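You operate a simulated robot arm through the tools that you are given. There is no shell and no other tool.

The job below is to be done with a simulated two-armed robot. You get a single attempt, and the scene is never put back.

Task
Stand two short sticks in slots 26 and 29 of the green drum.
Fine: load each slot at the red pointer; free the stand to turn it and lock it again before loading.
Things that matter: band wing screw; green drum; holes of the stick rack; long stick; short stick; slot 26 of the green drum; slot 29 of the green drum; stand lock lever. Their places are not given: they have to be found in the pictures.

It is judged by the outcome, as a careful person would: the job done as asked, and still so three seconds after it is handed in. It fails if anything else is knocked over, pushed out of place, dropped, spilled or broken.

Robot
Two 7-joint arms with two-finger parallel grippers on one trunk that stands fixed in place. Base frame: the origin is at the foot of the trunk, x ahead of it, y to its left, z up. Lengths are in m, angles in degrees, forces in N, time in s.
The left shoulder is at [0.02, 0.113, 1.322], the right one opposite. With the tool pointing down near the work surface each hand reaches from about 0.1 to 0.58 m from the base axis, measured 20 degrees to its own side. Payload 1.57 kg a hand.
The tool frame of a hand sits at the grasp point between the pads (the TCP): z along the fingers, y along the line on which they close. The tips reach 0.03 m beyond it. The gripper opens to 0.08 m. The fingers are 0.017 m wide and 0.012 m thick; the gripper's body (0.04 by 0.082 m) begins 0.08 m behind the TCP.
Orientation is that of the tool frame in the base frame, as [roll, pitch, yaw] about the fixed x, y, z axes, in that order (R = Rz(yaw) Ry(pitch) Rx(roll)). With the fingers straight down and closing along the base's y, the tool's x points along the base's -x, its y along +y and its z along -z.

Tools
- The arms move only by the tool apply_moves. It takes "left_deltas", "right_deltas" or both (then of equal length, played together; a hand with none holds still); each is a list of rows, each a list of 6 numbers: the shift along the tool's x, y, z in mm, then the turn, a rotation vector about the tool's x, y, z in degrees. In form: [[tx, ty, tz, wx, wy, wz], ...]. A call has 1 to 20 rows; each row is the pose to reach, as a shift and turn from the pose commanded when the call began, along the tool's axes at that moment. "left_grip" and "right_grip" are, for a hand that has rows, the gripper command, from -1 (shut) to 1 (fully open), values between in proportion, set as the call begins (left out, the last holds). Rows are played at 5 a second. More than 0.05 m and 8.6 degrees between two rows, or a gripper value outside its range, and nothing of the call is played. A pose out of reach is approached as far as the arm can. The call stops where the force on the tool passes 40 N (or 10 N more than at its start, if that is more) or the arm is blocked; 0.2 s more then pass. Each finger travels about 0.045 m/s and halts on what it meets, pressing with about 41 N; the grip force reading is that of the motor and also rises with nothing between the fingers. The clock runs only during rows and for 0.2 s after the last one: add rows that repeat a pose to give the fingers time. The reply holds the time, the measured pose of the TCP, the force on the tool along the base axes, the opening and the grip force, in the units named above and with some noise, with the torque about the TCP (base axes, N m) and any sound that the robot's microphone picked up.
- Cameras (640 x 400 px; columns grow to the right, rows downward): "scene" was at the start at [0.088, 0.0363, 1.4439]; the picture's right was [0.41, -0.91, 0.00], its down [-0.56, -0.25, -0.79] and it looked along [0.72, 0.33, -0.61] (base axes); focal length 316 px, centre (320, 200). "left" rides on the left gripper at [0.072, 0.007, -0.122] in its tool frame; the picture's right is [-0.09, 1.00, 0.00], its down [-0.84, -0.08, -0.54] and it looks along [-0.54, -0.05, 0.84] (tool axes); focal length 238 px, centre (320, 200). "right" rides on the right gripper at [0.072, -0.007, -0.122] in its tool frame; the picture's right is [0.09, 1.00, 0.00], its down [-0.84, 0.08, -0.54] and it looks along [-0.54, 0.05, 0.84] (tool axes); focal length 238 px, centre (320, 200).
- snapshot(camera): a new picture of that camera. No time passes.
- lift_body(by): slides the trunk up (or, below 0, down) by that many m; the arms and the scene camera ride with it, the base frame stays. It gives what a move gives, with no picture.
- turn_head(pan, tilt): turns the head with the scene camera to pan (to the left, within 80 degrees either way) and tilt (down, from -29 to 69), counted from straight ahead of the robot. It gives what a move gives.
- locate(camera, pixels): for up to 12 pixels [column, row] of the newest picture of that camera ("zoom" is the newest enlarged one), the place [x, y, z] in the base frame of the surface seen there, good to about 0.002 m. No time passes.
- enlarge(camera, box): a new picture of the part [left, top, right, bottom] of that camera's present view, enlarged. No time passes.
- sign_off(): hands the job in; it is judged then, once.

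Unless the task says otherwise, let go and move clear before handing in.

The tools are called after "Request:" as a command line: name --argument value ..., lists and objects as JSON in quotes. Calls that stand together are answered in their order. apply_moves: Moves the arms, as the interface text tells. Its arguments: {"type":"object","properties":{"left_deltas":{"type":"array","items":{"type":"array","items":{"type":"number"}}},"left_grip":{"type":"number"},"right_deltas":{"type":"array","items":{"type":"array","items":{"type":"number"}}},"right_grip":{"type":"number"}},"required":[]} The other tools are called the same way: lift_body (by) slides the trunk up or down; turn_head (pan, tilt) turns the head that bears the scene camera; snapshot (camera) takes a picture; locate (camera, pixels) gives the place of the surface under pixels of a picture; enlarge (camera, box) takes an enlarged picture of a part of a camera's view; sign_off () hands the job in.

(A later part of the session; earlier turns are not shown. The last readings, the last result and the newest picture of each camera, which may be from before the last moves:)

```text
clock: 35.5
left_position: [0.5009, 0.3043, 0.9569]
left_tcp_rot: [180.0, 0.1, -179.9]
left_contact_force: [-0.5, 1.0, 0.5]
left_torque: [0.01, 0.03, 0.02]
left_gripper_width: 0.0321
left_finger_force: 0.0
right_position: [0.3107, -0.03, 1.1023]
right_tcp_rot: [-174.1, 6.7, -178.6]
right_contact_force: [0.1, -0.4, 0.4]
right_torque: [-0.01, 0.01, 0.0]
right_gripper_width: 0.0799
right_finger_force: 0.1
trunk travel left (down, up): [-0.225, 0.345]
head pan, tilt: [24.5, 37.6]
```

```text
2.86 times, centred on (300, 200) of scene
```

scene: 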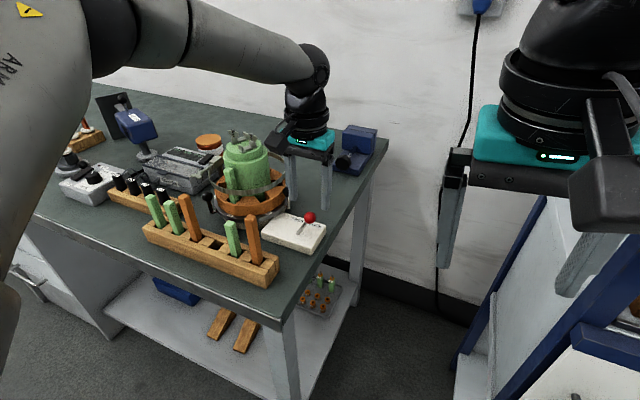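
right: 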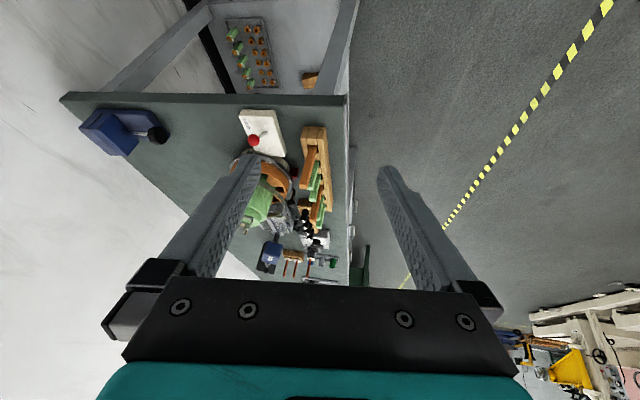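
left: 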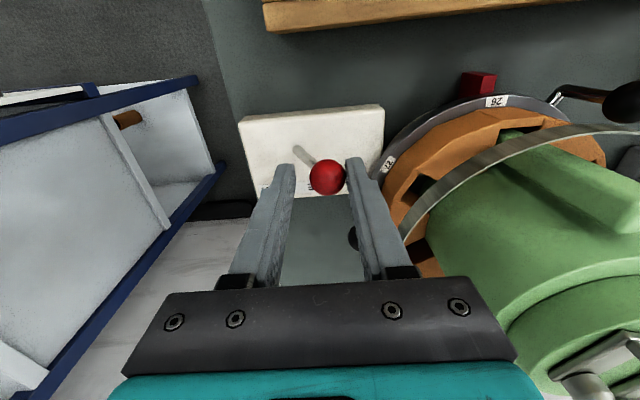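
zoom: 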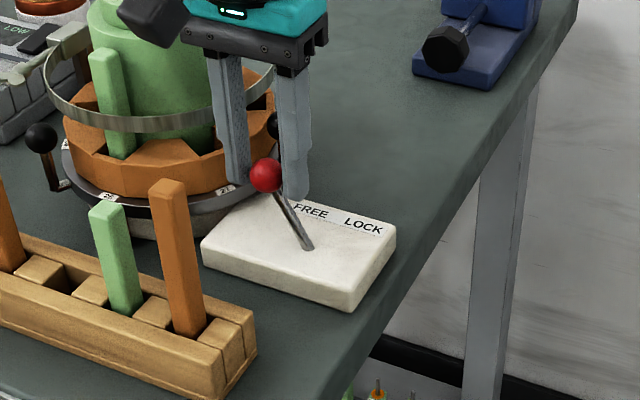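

The lever rests at FREE with the knob free between the fingers. I'll locate it, then lift clear with the trunk.

Request:
locate --camera "zoom" --pixels '[[347, 230], [310, 230], [385, 230], [255, 158]]'

Request:
lift_body --by 0.13

Request:
snapshot --camera "left"

Request:
snapshot --camera "scene"

```text
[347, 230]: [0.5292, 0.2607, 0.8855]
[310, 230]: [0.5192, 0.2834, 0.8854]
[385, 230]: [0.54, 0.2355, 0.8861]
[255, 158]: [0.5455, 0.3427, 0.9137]
```

```text
clock: 37.0
left_position: [0.5016, 0.306, 1.0868]
left_tcp_rot: [-179.9, 0.0, -180.0]
left_contact_force: [-0.9, 0.0, 1.7]
left_torque: [0.0, 0.0, -0.01]
left_gripper_width: 0.0323
left_finger_force: 0.0
right_position: [0.3106, -0.0293, 1.2319]
right_tcp_rot: [-174.1, 6.7, -178.6]
right_contact_force: [0.8, 0.7, -0.4]
right_torque: [0.02, -0.01, 0.02]
right_gripper_width: 0.0799
right_finger_force: 0.0
trunk travel left (down, up): [-0.355, 0.215]
head pan, tilt: [24.5, 37.6]
```

```text
taken
```

left: 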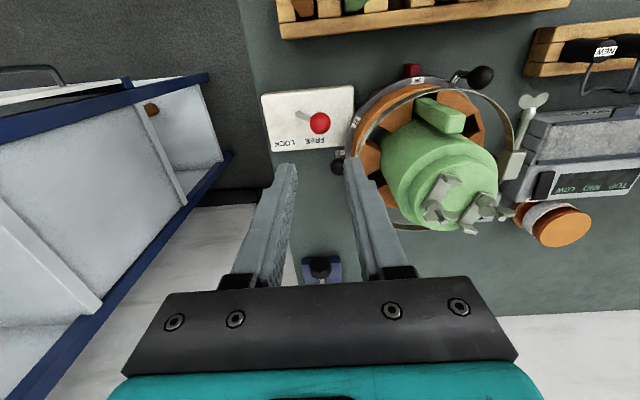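

```text
taken
```

scene: 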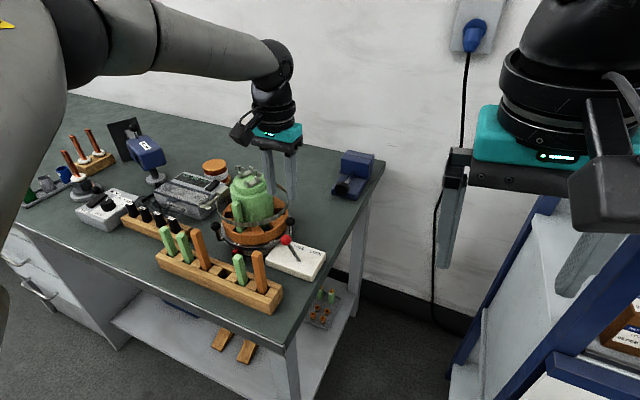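

The lever is now at FREE. I'll locate the red knob, the black knobs and the tags from this view.

Request:
locate --camera "left" --pixels '[[320, 123], [481, 77], [337, 163], [416, 79], [358, 121], [337, 158], [303, 115]]'

Request:
enlarge --camera "left" --box '[300, 60, 500, 190]'

```text
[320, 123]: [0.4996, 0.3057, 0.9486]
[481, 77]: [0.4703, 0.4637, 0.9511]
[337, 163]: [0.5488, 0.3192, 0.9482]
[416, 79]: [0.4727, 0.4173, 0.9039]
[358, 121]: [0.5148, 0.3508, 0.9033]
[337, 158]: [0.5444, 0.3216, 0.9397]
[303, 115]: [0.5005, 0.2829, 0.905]
```

```text
3.08 times, centred on (400, 125) of left
```

zoom: 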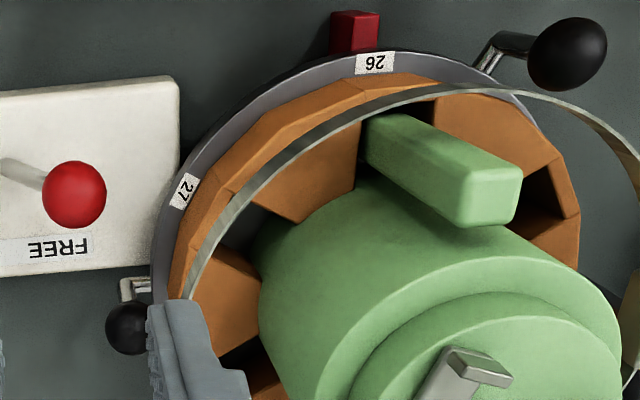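

The red knob at FREE is at (0.502,0.305), and the nearest black knob is about (0.554,0.322). At height I'll yaw the hand by 90° and go over that black knob to check reach.

Request:
apply_moves --left_deltas '[[-3, 0, 0, 0, 0, -8], [-6, 2, 0, 0, 0, -16], [-10, 4, 0, 0, 0, -24], [-15, 5, 0, 0, 0, -32], [-20, 7, 0, 0, 0, -40], [-25, 9, 0, 0, 0, -48], [-30, 10, 0, 0, 0, -56], [-36, 12, 0, 0, 0, -64], [-42, 14, 0, 0, 0, -72], [-48, 16, 0, 0, 0, -80], [-52, 17, 0, 0, 0, -88], [-52, 17, 0, 0, 0, -90], [-52, 17, 0, 0, 0, -90]]'

Request:
snapshot --camera "left"

Request:
snapshot --camera "scene"

```text
clock: 39.8
left_position: [0.5211, 0.3234, 1.0975]
left_tcp_rot: [-179.9, 0.0, -89.9]
left_contact_force: [0.0, 0.4, 0.6]
left_torque: [0.0, -0.02, 0.01]
left_gripper_width: 0.0322
left_finger_force: 0.0
left hand out of reach, approached as far as the arm can: row 5, 6, 7, 8, 9, 10, 11, 12, 13
right_position: [0.309, -0.0306, 1.2319]
right_tcp_rot: [-174.0, 6.7, -178.6]
right_contact_force: [1.3, 0.5, 0.4]
right_torque: [-0.05, 0.01, -0.01]
right_gripper_width: 0.0799
right_finger_force: 0.1
trunk travel left (down, up): [-0.355, 0.215]
head pan, tilt: [24.5, 37.6]
```

```text
taken
```

left: 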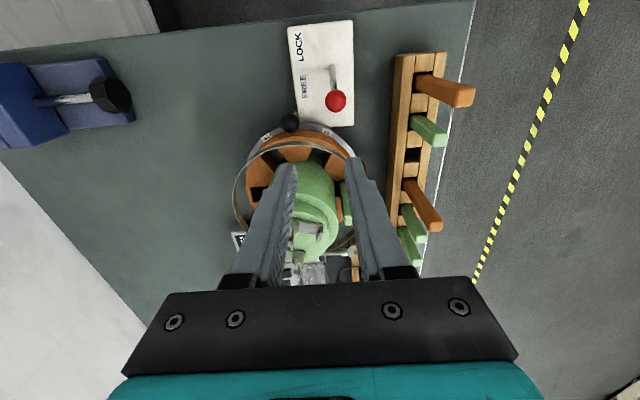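

```text
taken
```

scene: 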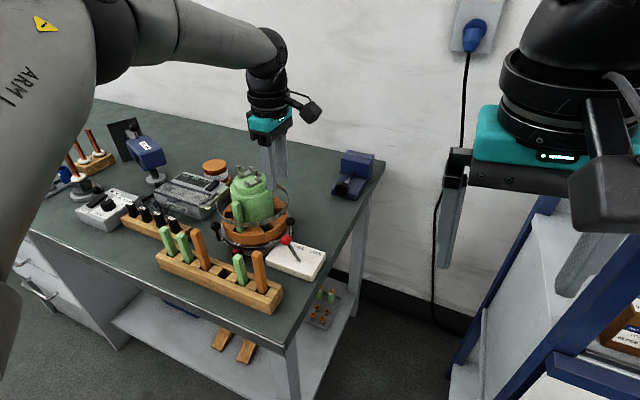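

It stopped at x=0.521, but the knob is at 0.554. I'll test whether a higher hand relative to the shoulder reaches further.

Request:
apply_moves --left_deltas '[[0, 0, -20, 0, 0, 0], [0, -15, -40, 0, 0, 0], [0, -33, -40, 0, 0, 0], [0, -33, -40, 0, 0, 0]]'

```text
clock: 40.8
left_position: [0.5296, 0.323, 1.1383]
left_tcp_rot: [-179.9, -0.1, -89.8]
left_contact_force: [-0.2, 0.2, 0.0]
left_torque: [-0.01, -0.02, -0.01]
left_gripper_width: 0.0321
left_finger_force: 0.1
left hand out of reach, approached as far as the arm can: row 2, 3, 4
right_position: [0.3095, -0.03, 1.2321]
right_tcp_rot: [-174.0, 6.8, -178.6]
right_contact_force: [-0.9, -0.4, 0.2]
right_torque: [-0.03, 0.0, -0.02]
right_gripper_width: 0.08
right_finger_force: 0.0
trunk travel left (down, up): [-0.355, 0.215]
head pan, tilt: [24.5, 37.6]
```

The vertical tool tops out near x=0.53, so I'll tilt the fingers 12° toward +x to extend the reach and move over the knob at (0.554,0.3237).

Request:
apply_moves --left_deltas '[[0, 0, 0, 6, 0, 0], [0, 0, 0, 12, 0, 0], [-0.7, -12, 0, 12, 0, 0], [-0.7, -24.4, 0, 12, 0, 0], [-0.7, -24.4, 0, 12, 0, 0]]' --left_grip -0.2

Request:
snapshot --camera "left"

Request:
enlarge --camera "left" --box '[240, 80, 380, 210]'

Request:
snapshot --camera "scene"

```text
clock: 42.0
left_position: [0.5531, 0.3236, 1.14]
left_tcp_rot: [-167.8, 0.0, -89.9]
left_contact_force: [0.1, 0.5, 0.4]
left_torque: [0.02, -0.02, -0.02]
left_gripper_width: 0.0319
left_finger_force: 0.0
right_position: [0.3101, -0.0295, 1.2306]
right_tcp_rot: [-174.1, 6.6, -178.6]
right_contact_force: [-0.1, 0.1, -0.1]
right_torque: [-0.01, 0.0, 0.01]
right_gripper_width: 0.0799
right_finger_force: 0.1
trunk travel left (down, up): [-0.355, 0.215]
head pan, tilt: [24.5, 37.6]
```

```text
taken
```

left: 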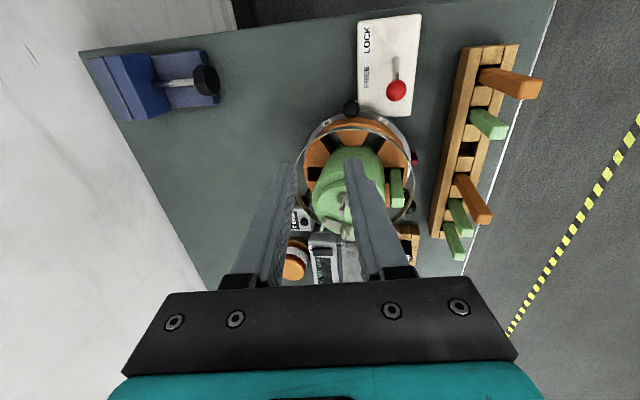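

```text
3.08 times, centred on (310, 145) of left
```

zoom: 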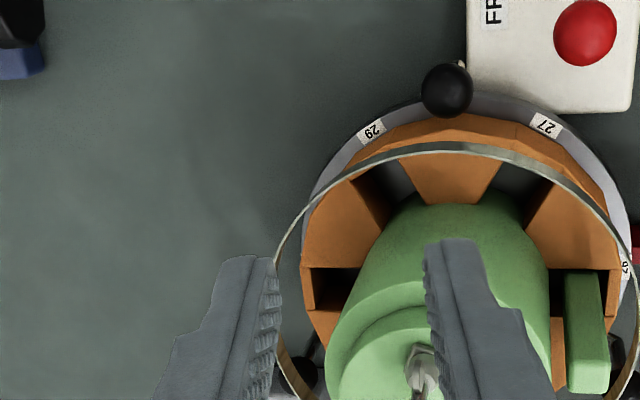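

```text
taken
```

scene: 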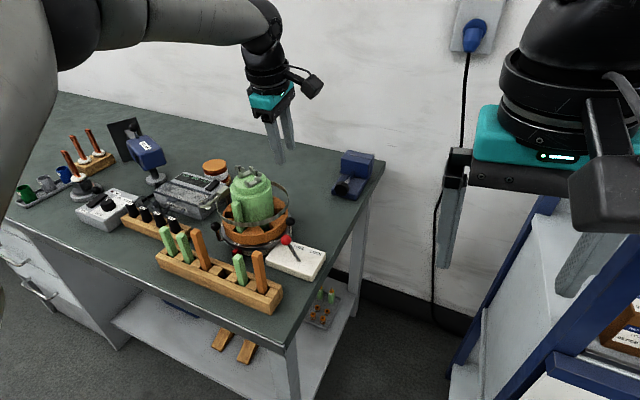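

It now reaches. I'll check the knob position from here and then lower.

Request:
locate --camera "zoom" --pixels '[[447, 92], [427, 92], [468, 92], [447, 72], [447, 112], [372, 130], [547, 125], [585, 35]]'

Request:
lift_body --by -0.12

Request:
snapshot --camera "left"

Request:
enlarge --camera "left" --box '[250, 100, 390, 230]'

```text
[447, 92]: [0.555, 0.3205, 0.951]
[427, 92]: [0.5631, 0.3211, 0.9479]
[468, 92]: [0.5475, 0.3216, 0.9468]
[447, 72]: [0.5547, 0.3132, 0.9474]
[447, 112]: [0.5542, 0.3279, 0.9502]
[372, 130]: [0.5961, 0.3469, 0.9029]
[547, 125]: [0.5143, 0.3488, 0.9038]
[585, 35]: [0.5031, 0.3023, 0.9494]
```

```text
clock: 43.5
left_position: [0.5533, 0.3246, 1.0193]
left_tcp_rot: [-168.0, 0.0, -89.9]
left_contact_force: [0.3, 0.4, -0.5]
left_torque: [-0.01, 0.02, 0.02]
left_gripper_width: 0.0321
left_finger_force: 0.0
right_position: [0.3107, -0.0296, 1.1115]
right_tcp_rot: [-174.0, 6.7, -178.6]
right_contact_force: [-0.9, -0.3, 0.2]
right_torque: [0.02, 0.02, 0.0]
right_gripper_width: 0.0799
right_finger_force: 0.0
trunk travel left (down, up): [-0.235, 0.335]
head pan, tilt: [24.5, 37.6]
```

```text
taken
```

left: 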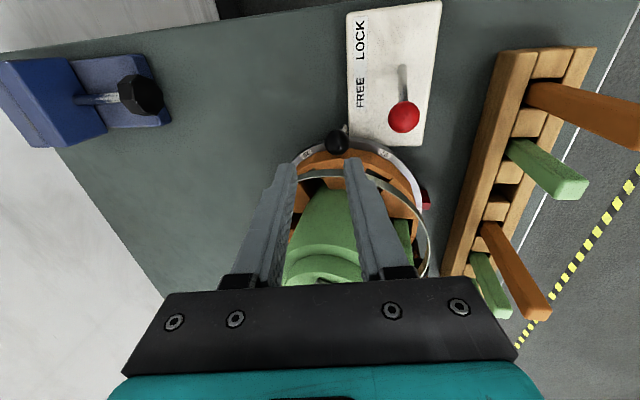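

```text
3.08 times, centred on (320, 165) of left
```

zoom: 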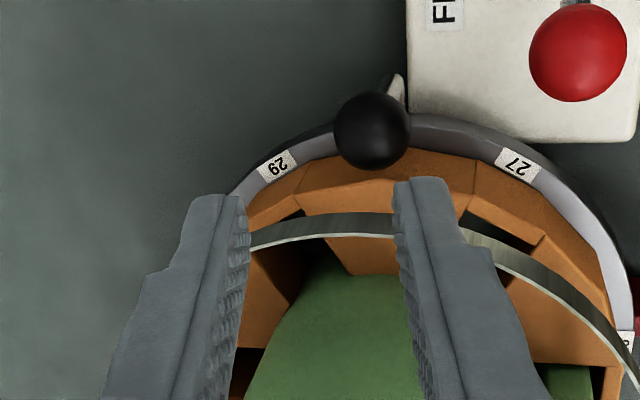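

The knob centre is about (0.555,0.3225). I'll shift 3 mm outward from the band and 1.7 mm forward, then lower around the knob.

Request:
apply_moves --left_deltas '[[3, -1.7, 0, 0, 0, 0], [3, -1.7, 0, 0, 0, 0]]'

Request:
lift_body --by -0.035

Request:
enlarge --camera "left" --box '[250, 100, 390, 230]'

Request:
enlarge --camera "scene" --box '[210, 110, 350, 250]'

```text
clock: 44.1
left_position: [0.5554, 0.3212, 1.0198]
left_tcp_rot: [-167.9, 0.0, -90.0]
left_contact_force: [-0.4, 0.6, 0.3]
left_torque: [-0.02, -0.03, 0.02]
left_gripper_width: 0.0317
left_finger_force: 0.0
right_position: [0.3109, -0.029, 1.1101]
right_tcp_rot: [-174.0, 6.6, -178.6]
right_contact_force: [0.6, 0.0, -0.7]
right_torque: [0.0, 0.02, 0.02]
right_gripper_width: 0.0799
right_finger_force: 0.0
trunk travel left (down, up): [-0.235, 0.335]
head pan, tilt: [24.5, 37.6]
```

```text
clock: 44.9
left_position: [0.5547, 0.3206, 0.9844]
left_tcp_rot: [-168.0, 0.0, -89.9]
left_contact_force: [0.8, -0.1, 0.4]
left_torque: [-0.02, -0.04, -0.01]
left_gripper_width: 0.032
left_finger_force: 0.1
right_position: [0.3101, -0.0292, 1.0766]
right_tcp_rot: [-174.0, 6.7, -178.5]
right_contact_force: [0.3, -0.6, 0.4]
right_torque: [-0.03, -0.03, 0.01]
right_gripper_width: 0.0799
right_finger_force: 0.0
trunk travel left (down, up): [-0.2, 0.37]
head pan, tilt: [24.5, 37.6]
```

```text
3.08 times, centred on (320, 165) of left
```

zoom: 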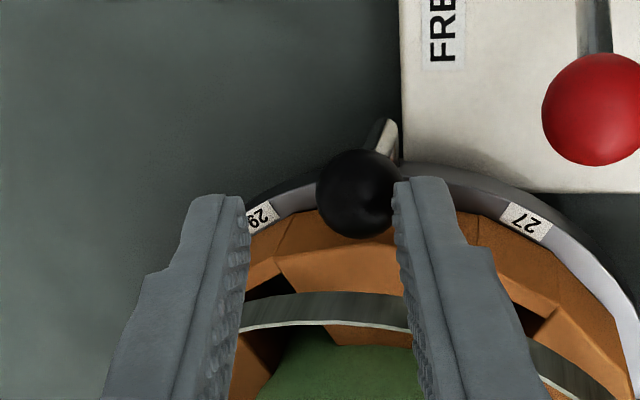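

```text
2.86 times, centred on (280, 180) of scene
```

zoom: 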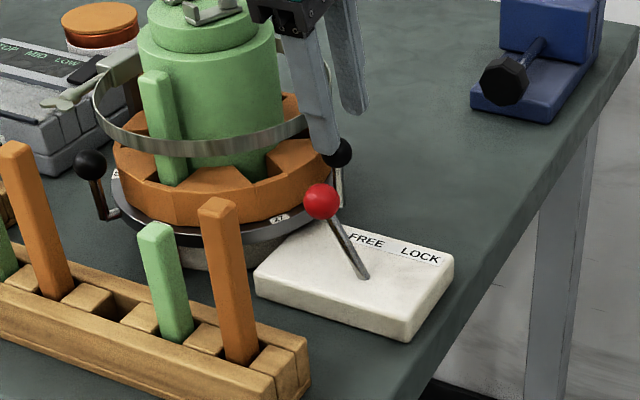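

The leading finger would graze the knob because of the tilt. I'll shift 5 mm toward −x before lowering further.

Request:
apply_moves --left_deltas '[[0, 5, -1, 0, 0, 0], [0, 5, -1, 0, 0, 0]]'

Request:
lift_body --by -0.018

Request:
enlarge --camera "left" --box '[250, 100, 390, 230]'

```text
clock: 45.5
left_position: [0.5499, 0.3199, 0.9853]
left_tcp_rot: [-168.0, 0.0, -89.9]
left_contact_force: [0.0, 0.3, -0.1]
left_torque: [0.02, 0.0, 0.0]
left_gripper_width: 0.0318
left_finger_force: 0.1
right_position: [0.3097, -0.0283, 1.077]
right_tcp_rot: [-174.0, 6.7, -178.6]
right_contact_force: [-0.8, 0.8, -0.6]
right_torque: [-0.03, 0.0, -0.03]
right_gripper_width: 0.0802
right_finger_force: 0.1
trunk travel left (down, up): [-0.2, 0.37]
head pan, tilt: [24.5, 37.6]
```

```text
clock: 46.2
left_position: [0.5496, 0.3212, 0.967]
left_tcp_rot: [-168.1, 0.0, -89.8]
left_contact_force: [0.4, 0.2, 0.6]
left_torque: [0.03, 0.02, 0.01]
left_gripper_width: 0.0321
left_finger_force: 0.1
right_position: [0.3099, -0.0292, 1.0586]
right_tcp_rot: [-174.0, 6.7, -178.6]
right_contact_force: [0.8, 0.8, 0.2]
right_torque: [-0.01, 0.02, -0.02]
right_gripper_width: 0.0801
right_finger_force: 0.0
trunk travel left (down, up): [-0.182, 0.388]
head pan, tilt: [24.5, 37.6]
```

```text
3.08 times, centred on (320, 165) of left
```

zoom: 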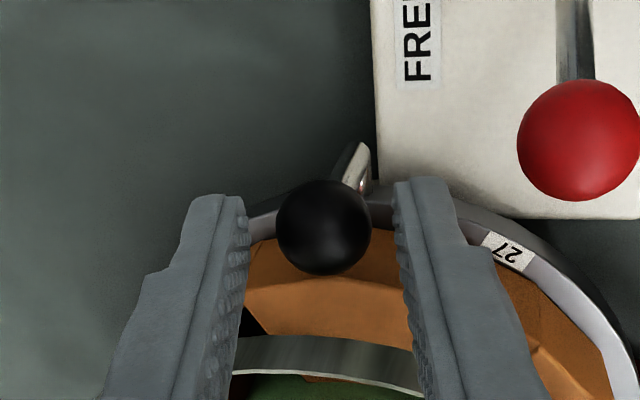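

The knob is centred between the fingers. I'll lower the last 15 mm.

Request:
lift_body --by -0.015

Request:
enlarge --camera "left" --box '[250, 100, 390, 230]'

Request:
enlarge --camera "scene" --box '[210, 90, 350, 230]'

```text
clock: 46.8
left_position: [0.5497, 0.3207, 0.953]
left_tcp_rot: [-168.1, 0.0, -90.0]
left_contact_force: [0.4, 0.1, -0.3]
left_torque: [0.02, 0.04, -0.03]
left_gripper_width: 0.032
left_finger_force: 0.1
right_position: [0.3095, -0.0298, 1.0441]
right_tcp_rot: [-174.0, 6.7, -178.6]
right_contact_force: [-1.5, -0.7, 0.0]
right_torque: [0.0, 0.0, -0.04]
right_gripper_width: 0.0801
right_finger_force: 0.0
trunk travel left (down, up): [-0.167, 0.403]
head pan, tilt: [24.5, 37.6]
```

```text
3.08 times, centred on (320, 165) of left
```

zoom: 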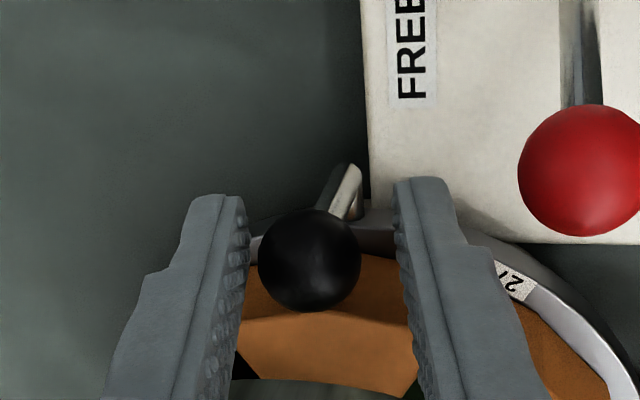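

```text
2.86 times, centred on (280, 160) of scene
```

zoom: 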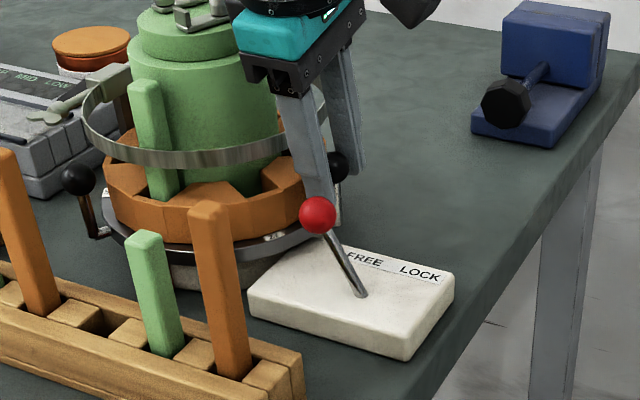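

The fingers straddle the knob with no contact. I'll recentre, narrow the gripper to 22.5 mm to stay clear of the red lever, and check.

Request:
apply_moves --left_deltas '[[-1.3, -3.4, 0.7, 0, 0, 0], [-1.3, -3.4, 0.7, 0, 0, 0], [-1.3, -3.4, 0.7, 0, 0, 0]]' --left_grip -0.43

Request:
enlarge --camera "left" --box '[250, 100, 390, 230]'

```text
clock: 47.6
left_position: [0.5548, 0.3217, 0.9528]
left_tcp_rot: [-168.0, 0.0, -90.0]
left_contact_force: [-0.4, -0.6, 0.1]
left_torque: [0.0, 0.03, -0.01]
left_gripper_width: 0.0231
left_finger_force: 0.3
right_position: [0.3111, -0.0305, 1.0434]
right_tcp_rot: [-174.0, 6.7, -178.6]
right_contact_force: [0.1, 0.1, -0.4]
right_torque: [-0.01, -0.01, 0.0]
right_gripper_width: 0.08
right_finger_force: 0.1
trunk travel left (down, up): [-0.167, 0.403]
head pan, tilt: [24.5, 37.6]
```

```text
3.08 times, centred on (320, 165) of left
```

zoom: 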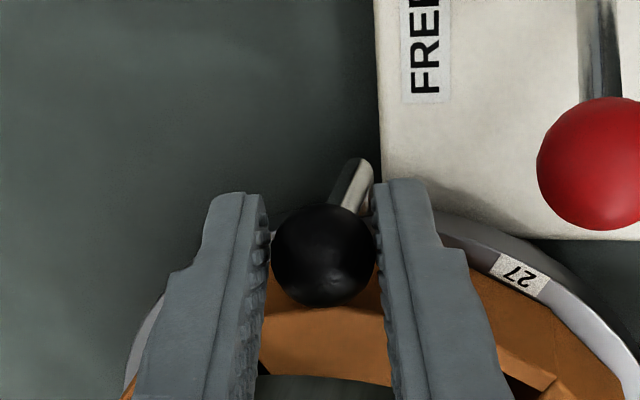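

The knob sits snugly between the fingers. I'll drag it clockwise 24° along the arc first.

Request:
apply_moves --left_deltas '[[0, 5, -1, 0, 0, 3], [-0.5, 9.9, -2.1, 0, 0, 6], [-1.2, 14.8, -3.1, 0, 0, 9], [-2.1, 19.6, -4.2, 0, 0, 12], [-3.3, 24.5, -5.2, 0, 0, 15], [-4.7, 29.2, -6.2, 0, 0, 18], [-6.4, 33.9, -7.2, 0, 0, 21], [-8.4, 38.4, -8.2, 0, 0, 24], [-8.4, 38.4, -8.2, 0, 0, 24]]'

Request:
snapshot --camera "left"

Request:
snapshot --camera "scene"

Request:
enlarge --camera "scene" --box '[210, 90, 350, 230]'

```text
clock: 49.6
left_position: [0.5152, 0.3304, 0.9521]
left_tcp_rot: [-168.9, 5.0, -113.4]
left_contact_force: [0.0, 0.8, 0.3]
left_torque: [-0.01, 0.01, 0.01]
left_gripper_width: 0.023
left_finger_force: 0.0
right_position: [0.3101, -0.0296, 1.0449]
right_tcp_rot: [-174.0, 6.7, -178.6]
right_contact_force: [0.4, -0.8, 0.0]
right_torque: [-0.02, 0.01, -0.02]
right_gripper_width: 0.0803
right_finger_force: 0.1
trunk travel left (down, up): [-0.167, 0.403]
head pan, tilt: [24.5, 37.6]
```

```text
taken
```

left: 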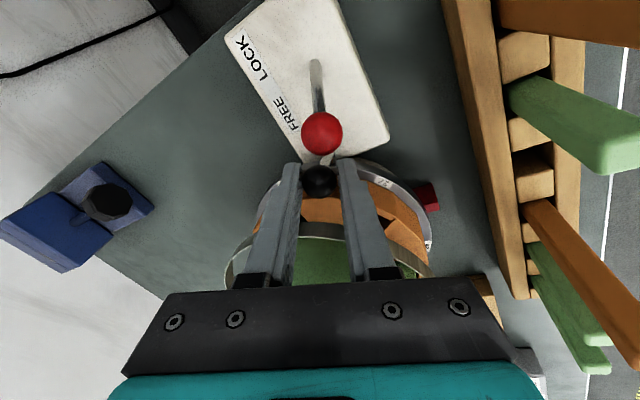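

```text
taken
```

scene: 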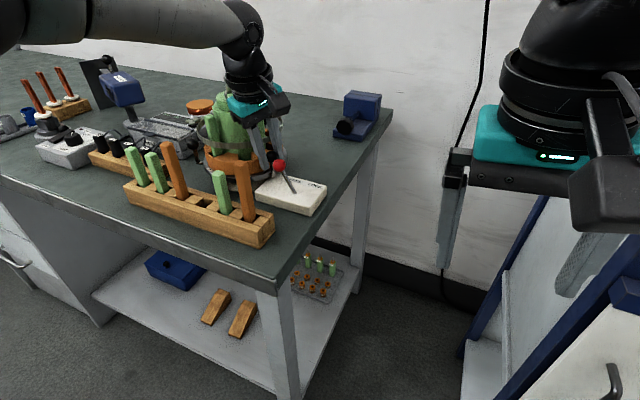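

```text
2.86 times, centred on (280, 160) of scene
```

zoom: 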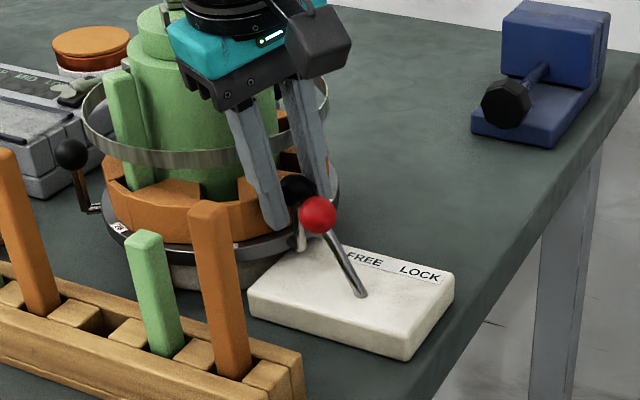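

The drum turns freely, with the lever and band clear. I'll continue the arc to 66°.

Request:
apply_moves --left_deltas '[[-0.2, 5, -1, 0, 0, 3], [-0.6, 9.9, -1.9, 0, 0, 6], [-1.3, 14.8, -2.8, 0, 0, 9], [-2.3, 19.7, -3.6, 0, 0, 12], [-3.5, 24.5, -4.5, 0, 0, 15], [-5, 29.3, -5.3, 0, 0, 18], [-6.7, 34, -6, 0, 0, 21], [-8.6, 38.6, -6.8, 0, 0, 24], [-10.8, 43.1, -7.5, 0, 0, 27], [-13.3, 47.5, -8.1, 0, 0, 30], [-18.8, 55.9, -9.2, 0, 0, 36], [-25.2, 63.6, -10.2, 0, 0, 42], [-25.2, 63.6, -10.2, 0, 0, 42]]'

Request:
snapshot --camera "left"

Request:
snapshot --camera "scene"

Request:
enlarge --camera "scene" --box '[180, 70, 340, 230]'

```text
clock: 52.4
left_position: [0.4665, 0.3798, 0.9519]
left_tcp_rot: [-175.0, 11.1, -155.6]
left_contact_force: [-0.1, -1.1, 0.7]
left_torque: [0.0, 0.0, -0.02]
left_gripper_width: 0.0238
left_finger_force: 0.5
right_position: [0.3108, -0.0313, 1.0434]
right_tcp_rot: [-174.1, 6.8, -178.6]
right_contact_force: [0.7, 0.4, 0.3]
right_torque: [0.01, 0.04, 0.03]
right_gripper_width: 0.08
right_finger_force: 0.1
trunk travel left (down, up): [-0.167, 0.403]
head pan, tilt: [24.5, 37.6]
```

```text
taken
```

left: 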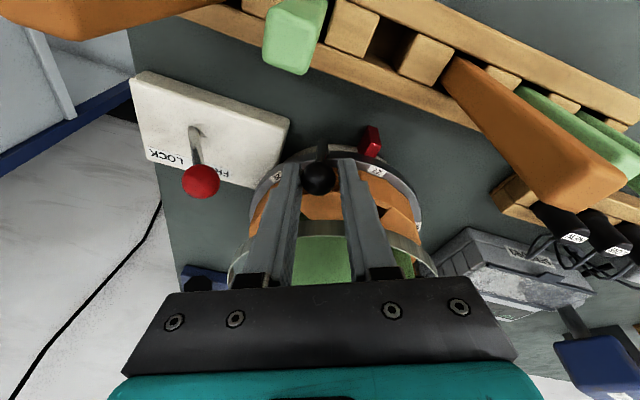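

```text
taken
```

scene: 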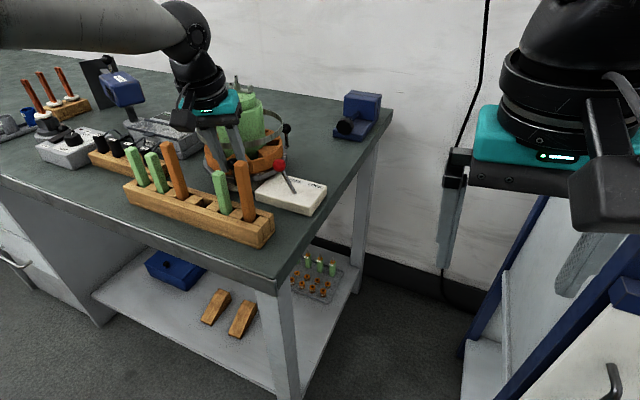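

```text
2.50 times, centred on (260, 150) of scene
```

zoom: 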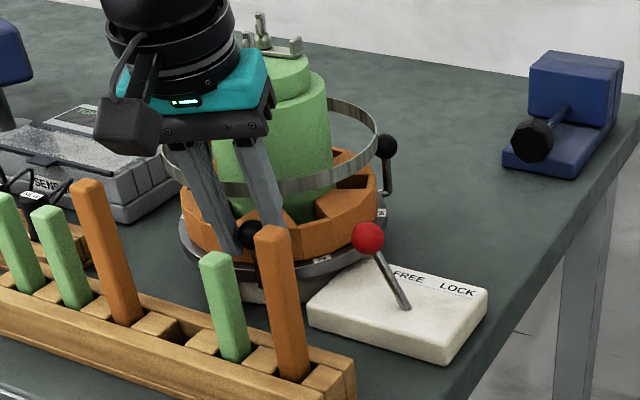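

The turn is 66° so far. I'll check the camera housing's clearance over the long stick before going on.

Request:
locate --camera "zoom" --pixels '[[130, 150], [115, 145], [150, 145], [88, 188], [104, 190], [150, 120], [320, 262], [381, 212], [110, 110]]'

Request:
enlarge --camera "left" --box '[230, 110, 440, 260]'

```text
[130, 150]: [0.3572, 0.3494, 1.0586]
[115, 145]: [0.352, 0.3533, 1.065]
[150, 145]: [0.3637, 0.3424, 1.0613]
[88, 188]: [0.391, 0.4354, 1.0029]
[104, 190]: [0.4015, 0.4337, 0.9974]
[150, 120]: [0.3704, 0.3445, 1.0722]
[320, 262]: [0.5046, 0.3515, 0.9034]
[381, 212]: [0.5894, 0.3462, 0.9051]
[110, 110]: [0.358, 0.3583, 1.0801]
```

```text
2.67 times, centred on (335, 185) of left
```

zoom: 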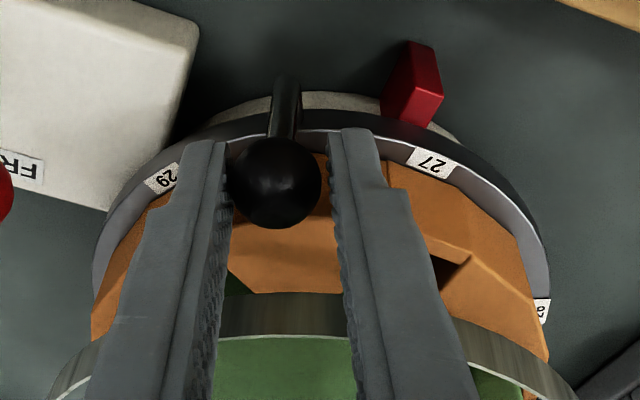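

The camera housing has about 5 cm clearance. I'll continue the arc to 114°.

Request:
apply_moves --left_deltas '[[-0.2, 5, -0.4, 0, 0, 3], [-0.6, 10, -0.8, 0, 0, 6], [-1.3, 15, -1, 0, 0, 9], [-2.2, 20, -1.3, 0, 0, 12], [-3.4, 24.9, -1.5, 0, 0, 15], [-4.9, 29.8, -1.6, 0, 0, 18], [-8.5, 39.2, -1.7, 0, 0, 24], [-13.2, 48.2, -1.6, 0, 0, 30], [-18.6, 56.8, -1.3, 0, 0, 36], [-24.9, 64.5, -0.8, 0, 0, 42], [-32, 71.8, 0, 0, 0, 48], [-32, 71.8, 0, 0, 0, 48]]'

Request:
snapshot --camera "left"

Request:
enlarge --camera "left" --box '[200, 80, 420, 250]'

Request:
enlarge --camera "scene" --box '[150, 50, 330, 230]'

```text
clock: 55.0
left_position: [0.466, 0.4588, 0.953]
left_tcp_rot: [175.0, 10.9, 155.4]
left_contact_force: [0.1, 0.6, 0.5]
left_torque: [0.01, -0.01, -0.01]
left_gripper_width: 0.0234
left_finger_force: 0.4
right_position: [0.3108, -0.0298, 1.0445]
right_tcp_rot: [-174.0, 6.7, -178.6]
right_contact_force: [-0.8, 0.5, -0.1]
right_torque: [0.04, 0.03, 0.0]
right_gripper_width: 0.08
right_finger_force: 0.1
trunk travel left (down, up): [-0.167, 0.403]
head pan, tilt: [24.5, 37.6]
```

```text
taken
```

left: 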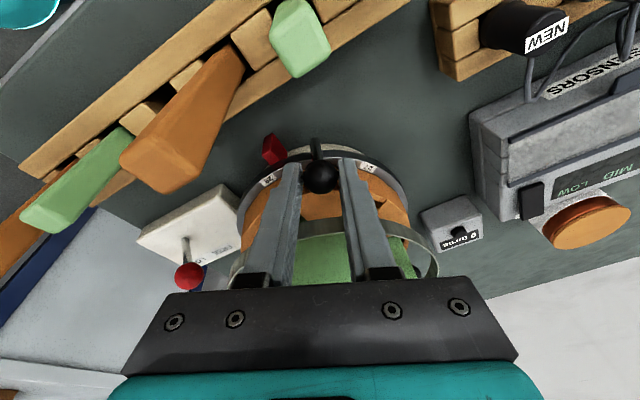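

```text
2.35 times, centred on (310, 165) of left
```

zoom: 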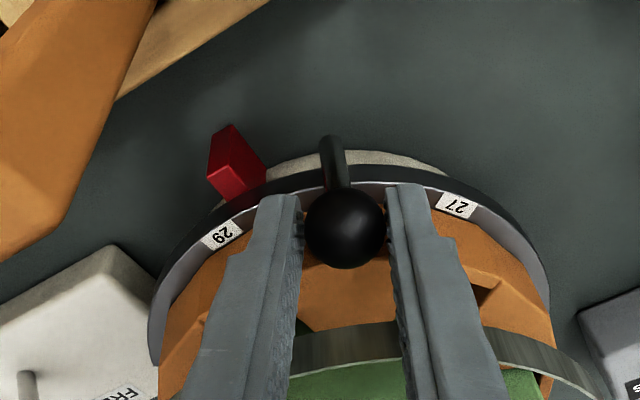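

```text
2.22 times, centred on (240, 140) of scene
```

zoom: 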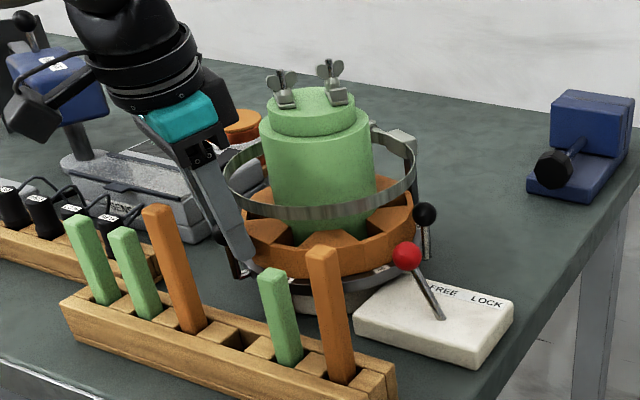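

Tag 29 is a few degrees short of the pointer. I'll measure the tag, pointer and neighbouring tags for the exact remaining angle.

Request:
locate --camera "left" --pixels '[[267.4, 180.3], [275.1, 151.5], [369, 167.5], [320, 178], [310, 172]]'

Request:
enlarge --camera "left" --box '[240, 130, 310, 200]'

```text
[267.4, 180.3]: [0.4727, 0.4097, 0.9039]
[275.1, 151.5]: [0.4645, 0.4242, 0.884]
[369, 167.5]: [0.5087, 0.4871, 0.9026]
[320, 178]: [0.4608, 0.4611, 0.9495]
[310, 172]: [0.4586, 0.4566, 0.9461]
```

```text
5.71 times, centred on (275, 165) of left
```

zoom: 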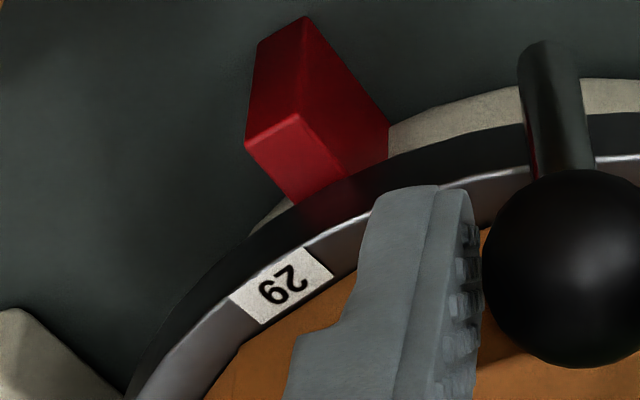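

About 6.7° remain. I'll complete the turn.

Request:
apply_moves --left_deltas '[[-0.2, 5, 0.5, 0, 0, 3], [-0.5, 9, 0.9, 0, 0, 5.5], [-0.6, 11.2, 1.1, 0, 0, 6.7], [-0.6, 11.2, 1.1, 0, 0, 6.7]]'

Request:
snapshot --camera "left"

Request:
enlarge --camera "left" --box '[230, 120, 310, 200]'

Request:
enlarge --camera "scene" --box '[200, 130, 300, 230]'

```text
clock: 56.0
left_position: [0.4707, 0.4681, 0.9527]
left_tcp_rot: [173.8, 10.4, 148.8]
left_contact_force: [-0.4, -0.5, 0.3]
left_torque: [0.01, -0.01, 0.01]
left_gripper_width: 0.0228
left_finger_force: 0.0
right_position: [0.3111, -0.0307, 1.0426]
right_tcp_rot: [-174.0, 6.7, -178.7]
right_contact_force: [0.4, 0.4, 0.9]
right_torque: [-0.01, -0.04, -0.02]
right_gripper_width: 0.0802
right_finger_force: 0.0
trunk travel left (down, up): [-0.167, 0.403]
head pan, tilt: [24.5, 37.6]
```

```text
taken
```

left: 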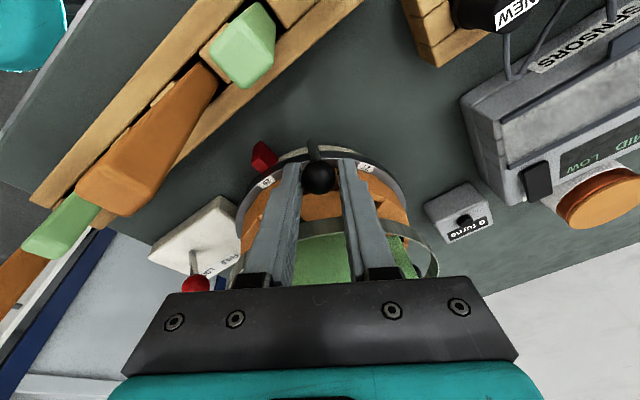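

```text
5.00 times, centred on (270, 160) of left
```

zoom: 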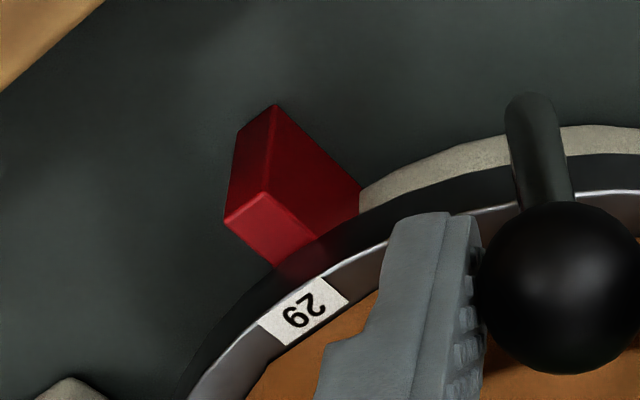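

```text
4.00 times, centred on (250, 180) of scene
```

zoom: 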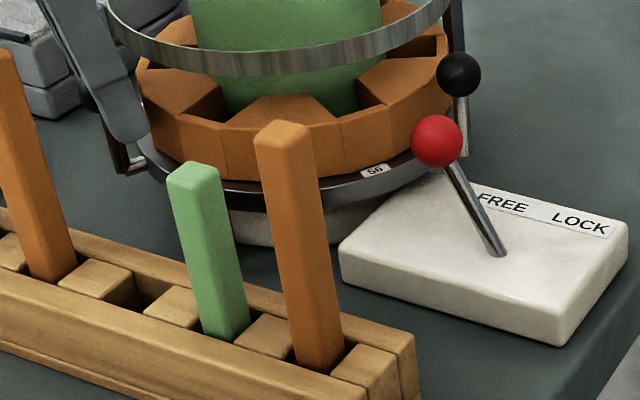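

I'll measure tag 29 against the pointer now.

Request:
locate --camera "left" --pixels '[[266.6, 182.4], [261.6, 182.0], [271, 182.5], [264, 165.5], [262, 155], [366, 167]]'

Request:
enlarge --camera "left" --box '[350, 150, 390, 190]'

```text
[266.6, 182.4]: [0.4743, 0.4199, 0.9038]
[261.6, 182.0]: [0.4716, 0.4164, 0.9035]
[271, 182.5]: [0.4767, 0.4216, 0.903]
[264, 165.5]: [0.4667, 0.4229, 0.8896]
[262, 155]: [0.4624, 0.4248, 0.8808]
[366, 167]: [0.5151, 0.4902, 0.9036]
```

```text
10.00 times, centred on (370, 170) of left
```

zoom: 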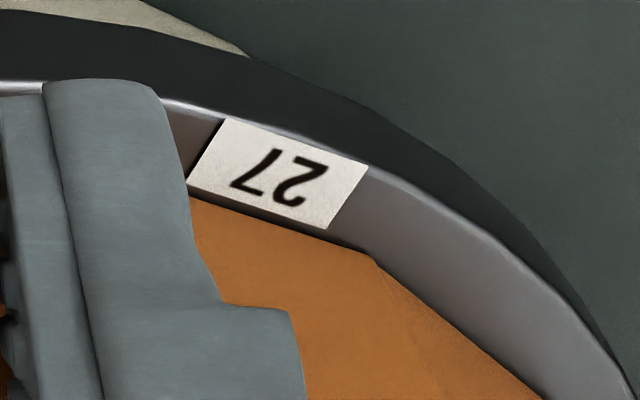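

Tag 29 is at y≈0.420, the same place tag 26 had when locked. I'll open the gripper and lift straight up with the trunk.

Request:
apply_moves --left_deltas '[[0, 0, 0, 0, 0, 0], [0, 0, 0, 0, 0, 0], [0, 0, 0, 0, 0, 0]]' --left_grip 0.0

Request:
lift_body --by 0.14

Request:
snapshot --camera "left"

Request:
snapshot --camera "scene"

Request:
enlarge --camera "left" --box '[220, 60, 420, 200]'

```text
clock: 56.8
left_position: [0.4709, 0.4672, 0.9529]
left_tcp_rot: [173.8, 10.2, 148.8]
left_contact_force: [0.0, 0.3, -0.5]
left_torque: [-0.03, 0.01, 0.03]
left_gripper_width: 0.04
left_finger_force: 0.1
right_position: [0.3098, -0.0306, 1.0428]
right_tcp_rot: [-174.0, 6.7, -178.6]
right_contact_force: [-0.7, 0.2, -0.2]
right_torque: [-0.01, 0.0, 0.01]
right_gripper_width: 0.0801
right_finger_force: 0.1
trunk travel left (down, up): [-0.167, 0.403]
head pan, tilt: [24.5, 37.6]
```

```text
clock: 58.5
left_position: [0.4717, 0.4685, 1.093]
left_tcp_rot: [173.8, 10.2, 148.9]
left_contact_force: [-0.3, -0.2, 1.0]
left_torque: [0.0, -0.01, 0.0]
left_gripper_width: 0.04
left_finger_force: 0.0
right_position: [0.3097, -0.0289, 1.1835]
right_tcp_rot: [-173.9, 6.7, -178.6]
right_contact_force: [0.1, -0.1, 0.0]
right_torque: [0.0, 0.01, -0.03]
right_gripper_width: 0.08
right_finger_force: 0.0
trunk travel left (down, up): [-0.307, 0.263]
head pan, tilt: [24.5, 37.6]
```

```text
taken
```

left: 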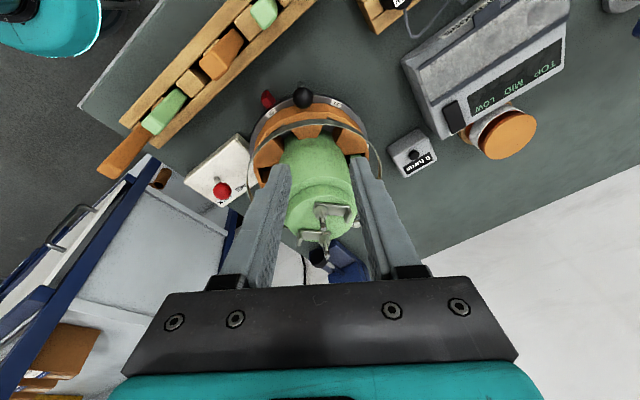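

```text
taken
```

scene: 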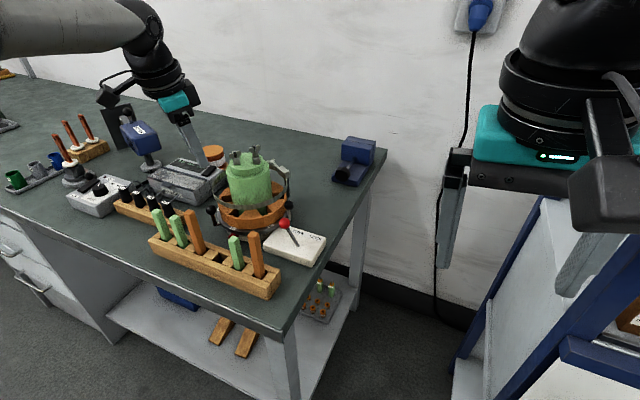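

```text
2.86 times, centred on (320, 130) of left
```

zoom: 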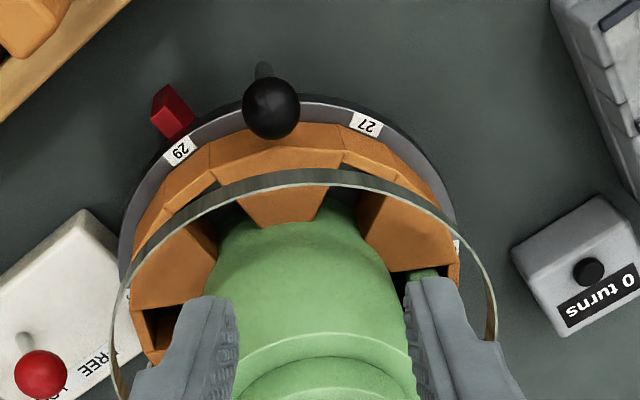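

Tag 29 still sits at the pointer. I'll turn the hand back to its nominal yaw and remove the tilt.

Request:
apply_moves --left_deltas '[[0, 0, 0, 0, 0, -8], [0, 0, 0, 0, 0, -16], [0, 0, 0, 0, 0, -24], [0, 0, 0, 0, 0, -30.7], [0, 0, 0, 0, 0, -30.7]]' --left_grip -0.2

Request:
apply_moves --left_deltas '[[0, -25, 0, 0, 4, 0], [0, -50, 0, 0, 8, 0], [0, -80, 0, 0, 12, 0], [0, -110, 0, 0, 12, 0], [0, -139, 0, 0, 12, 0], [0, -139, 0, 0, 12, 0]]'

Request:
snapshot --camera "left"

Request:
enlarge --camera "left" --box '[260, 60, 480, 220]'

```text
clock: 59.7
left_position: [0.4706, 0.4675, 1.0926]
left_tcp_rot: [179.9, 12.0, -179.8]
left_contact_force: [-0.1, -0.2, -0.8]
left_torque: [0.0, -0.02, 0.0]
left_gripper_width: 0.0319
left_finger_force: 0.0
right_position: [0.3102, -0.0288, 1.1836]
right_tcp_rot: [-174.0, 6.8, -178.5]
right_contact_force: [0.6, 0.5, -0.1]
right_torque: [-0.02, 0.0, -0.02]
right_gripper_width: 0.0801
right_finger_force: 0.1
trunk travel left (down, up): [-0.307, 0.263]
head pan, tilt: [24.5, 37.6]
```

```text
clock: 61.1
left_position: [0.4714, 0.3291, 1.0943]
left_tcp_rot: [-180.0, -0.1, -179.8]
left_contact_force: [-0.4, -0.4, 0.3]
left_torque: [0.03, 0.0, 0.0]
left_gripper_width: 0.0318
left_finger_force: 0.1
right_position: [0.3097, -0.0293, 1.184]
right_tcp_rot: [-174.0, 6.6, -178.6]
right_contact_force: [0.1, -0.2, -0.4]
right_torque: [0.02, -0.04, 0.04]
right_gripper_width: 0.0798
right_finger_force: 0.1
trunk travel left (down, up): [-0.307, 0.263]
head pan, tilt: [24.5, 37.6]
```

```text
taken
```

left: 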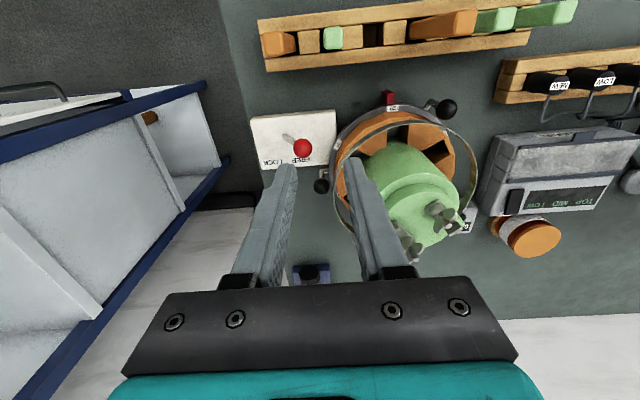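

```text
2.50 times, centred on (370, 140) of left
```

zoom: 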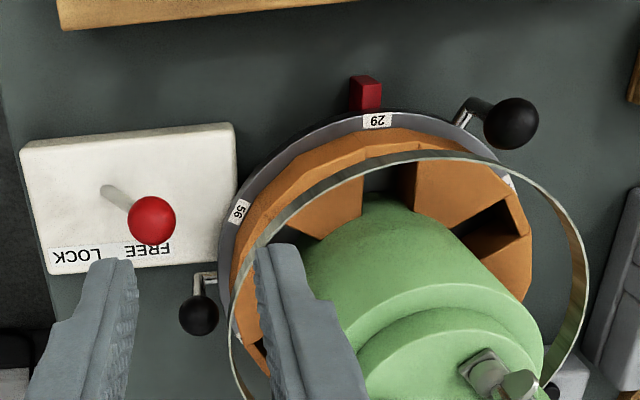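

Tag 29 lines up with the pointer. Next I'll go above the red lever knob at (0.502,0.3045).

Request:
apply_moves --left_deltas '[[-15, -12, 0, 0, 0, 0], [-30.6, -24.6, 0, 0, 0, 0], [-30.6, -24.6, 0, 0, 0, 0]]'

Request:
lift_body --by -0.08

Request:
enlarge --camera "left" --box '[230, 80, 430, 220]'

```text
clock: 61.9
left_position: [0.5027, 0.3031, 1.0929]
left_tcp_rot: [180.0, 0.0, -179.9]
left_contact_force: [0.0, 0.1, 1.2]
left_torque: [0.07, 0.01, 0.05]
left_gripper_width: 0.032
left_finger_force: 0.0
right_position: [0.3114, -0.0297, 1.1839]
right_tcp_rot: [-174.0, 6.7, -178.6]
right_contact_force: [0.0, 0.2, -0.6]
right_torque: [0.01, 0.01, -0.01]
right_gripper_width: 0.08
right_finger_force: 0.0
trunk travel left (down, up): [-0.307, 0.263]
head pan, tilt: [24.5, 37.6]
```

```text
clock: 63.0
left_position: [0.5034, 0.3038, 1.0139]
left_tcp_rot: [180.0, 0.0, -179.9]
left_contact_force: [1.0, -0.1, 1.2]
left_torque: [-0.04, 0.02, -0.01]
left_gripper_width: 0.0319
left_finger_force: 0.0
right_position: [0.3106, -0.0298, 1.103]
right_tcp_rot: [-174.1, 6.7, -178.6]
right_contact_force: [-0.3, -0.1, 0.4]
right_torque: [0.01, 0.02, 0.05]
right_gripper_width: 0.0803
right_finger_force: 0.0
trunk travel left (down, up): [-0.227, 0.343]
head pan, tilt: [24.5, 37.6]
```

```text
2.86 times, centred on (330, 150) of left
```

zoom: 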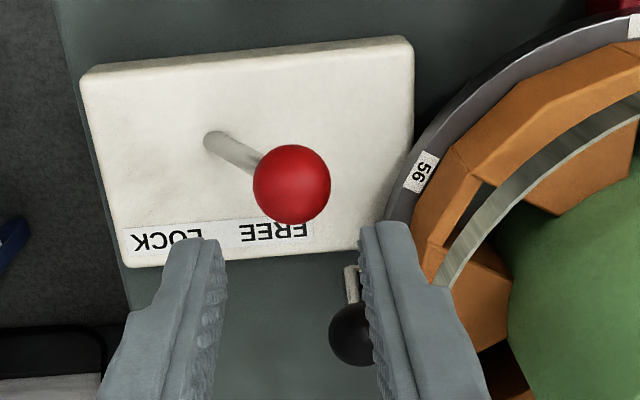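

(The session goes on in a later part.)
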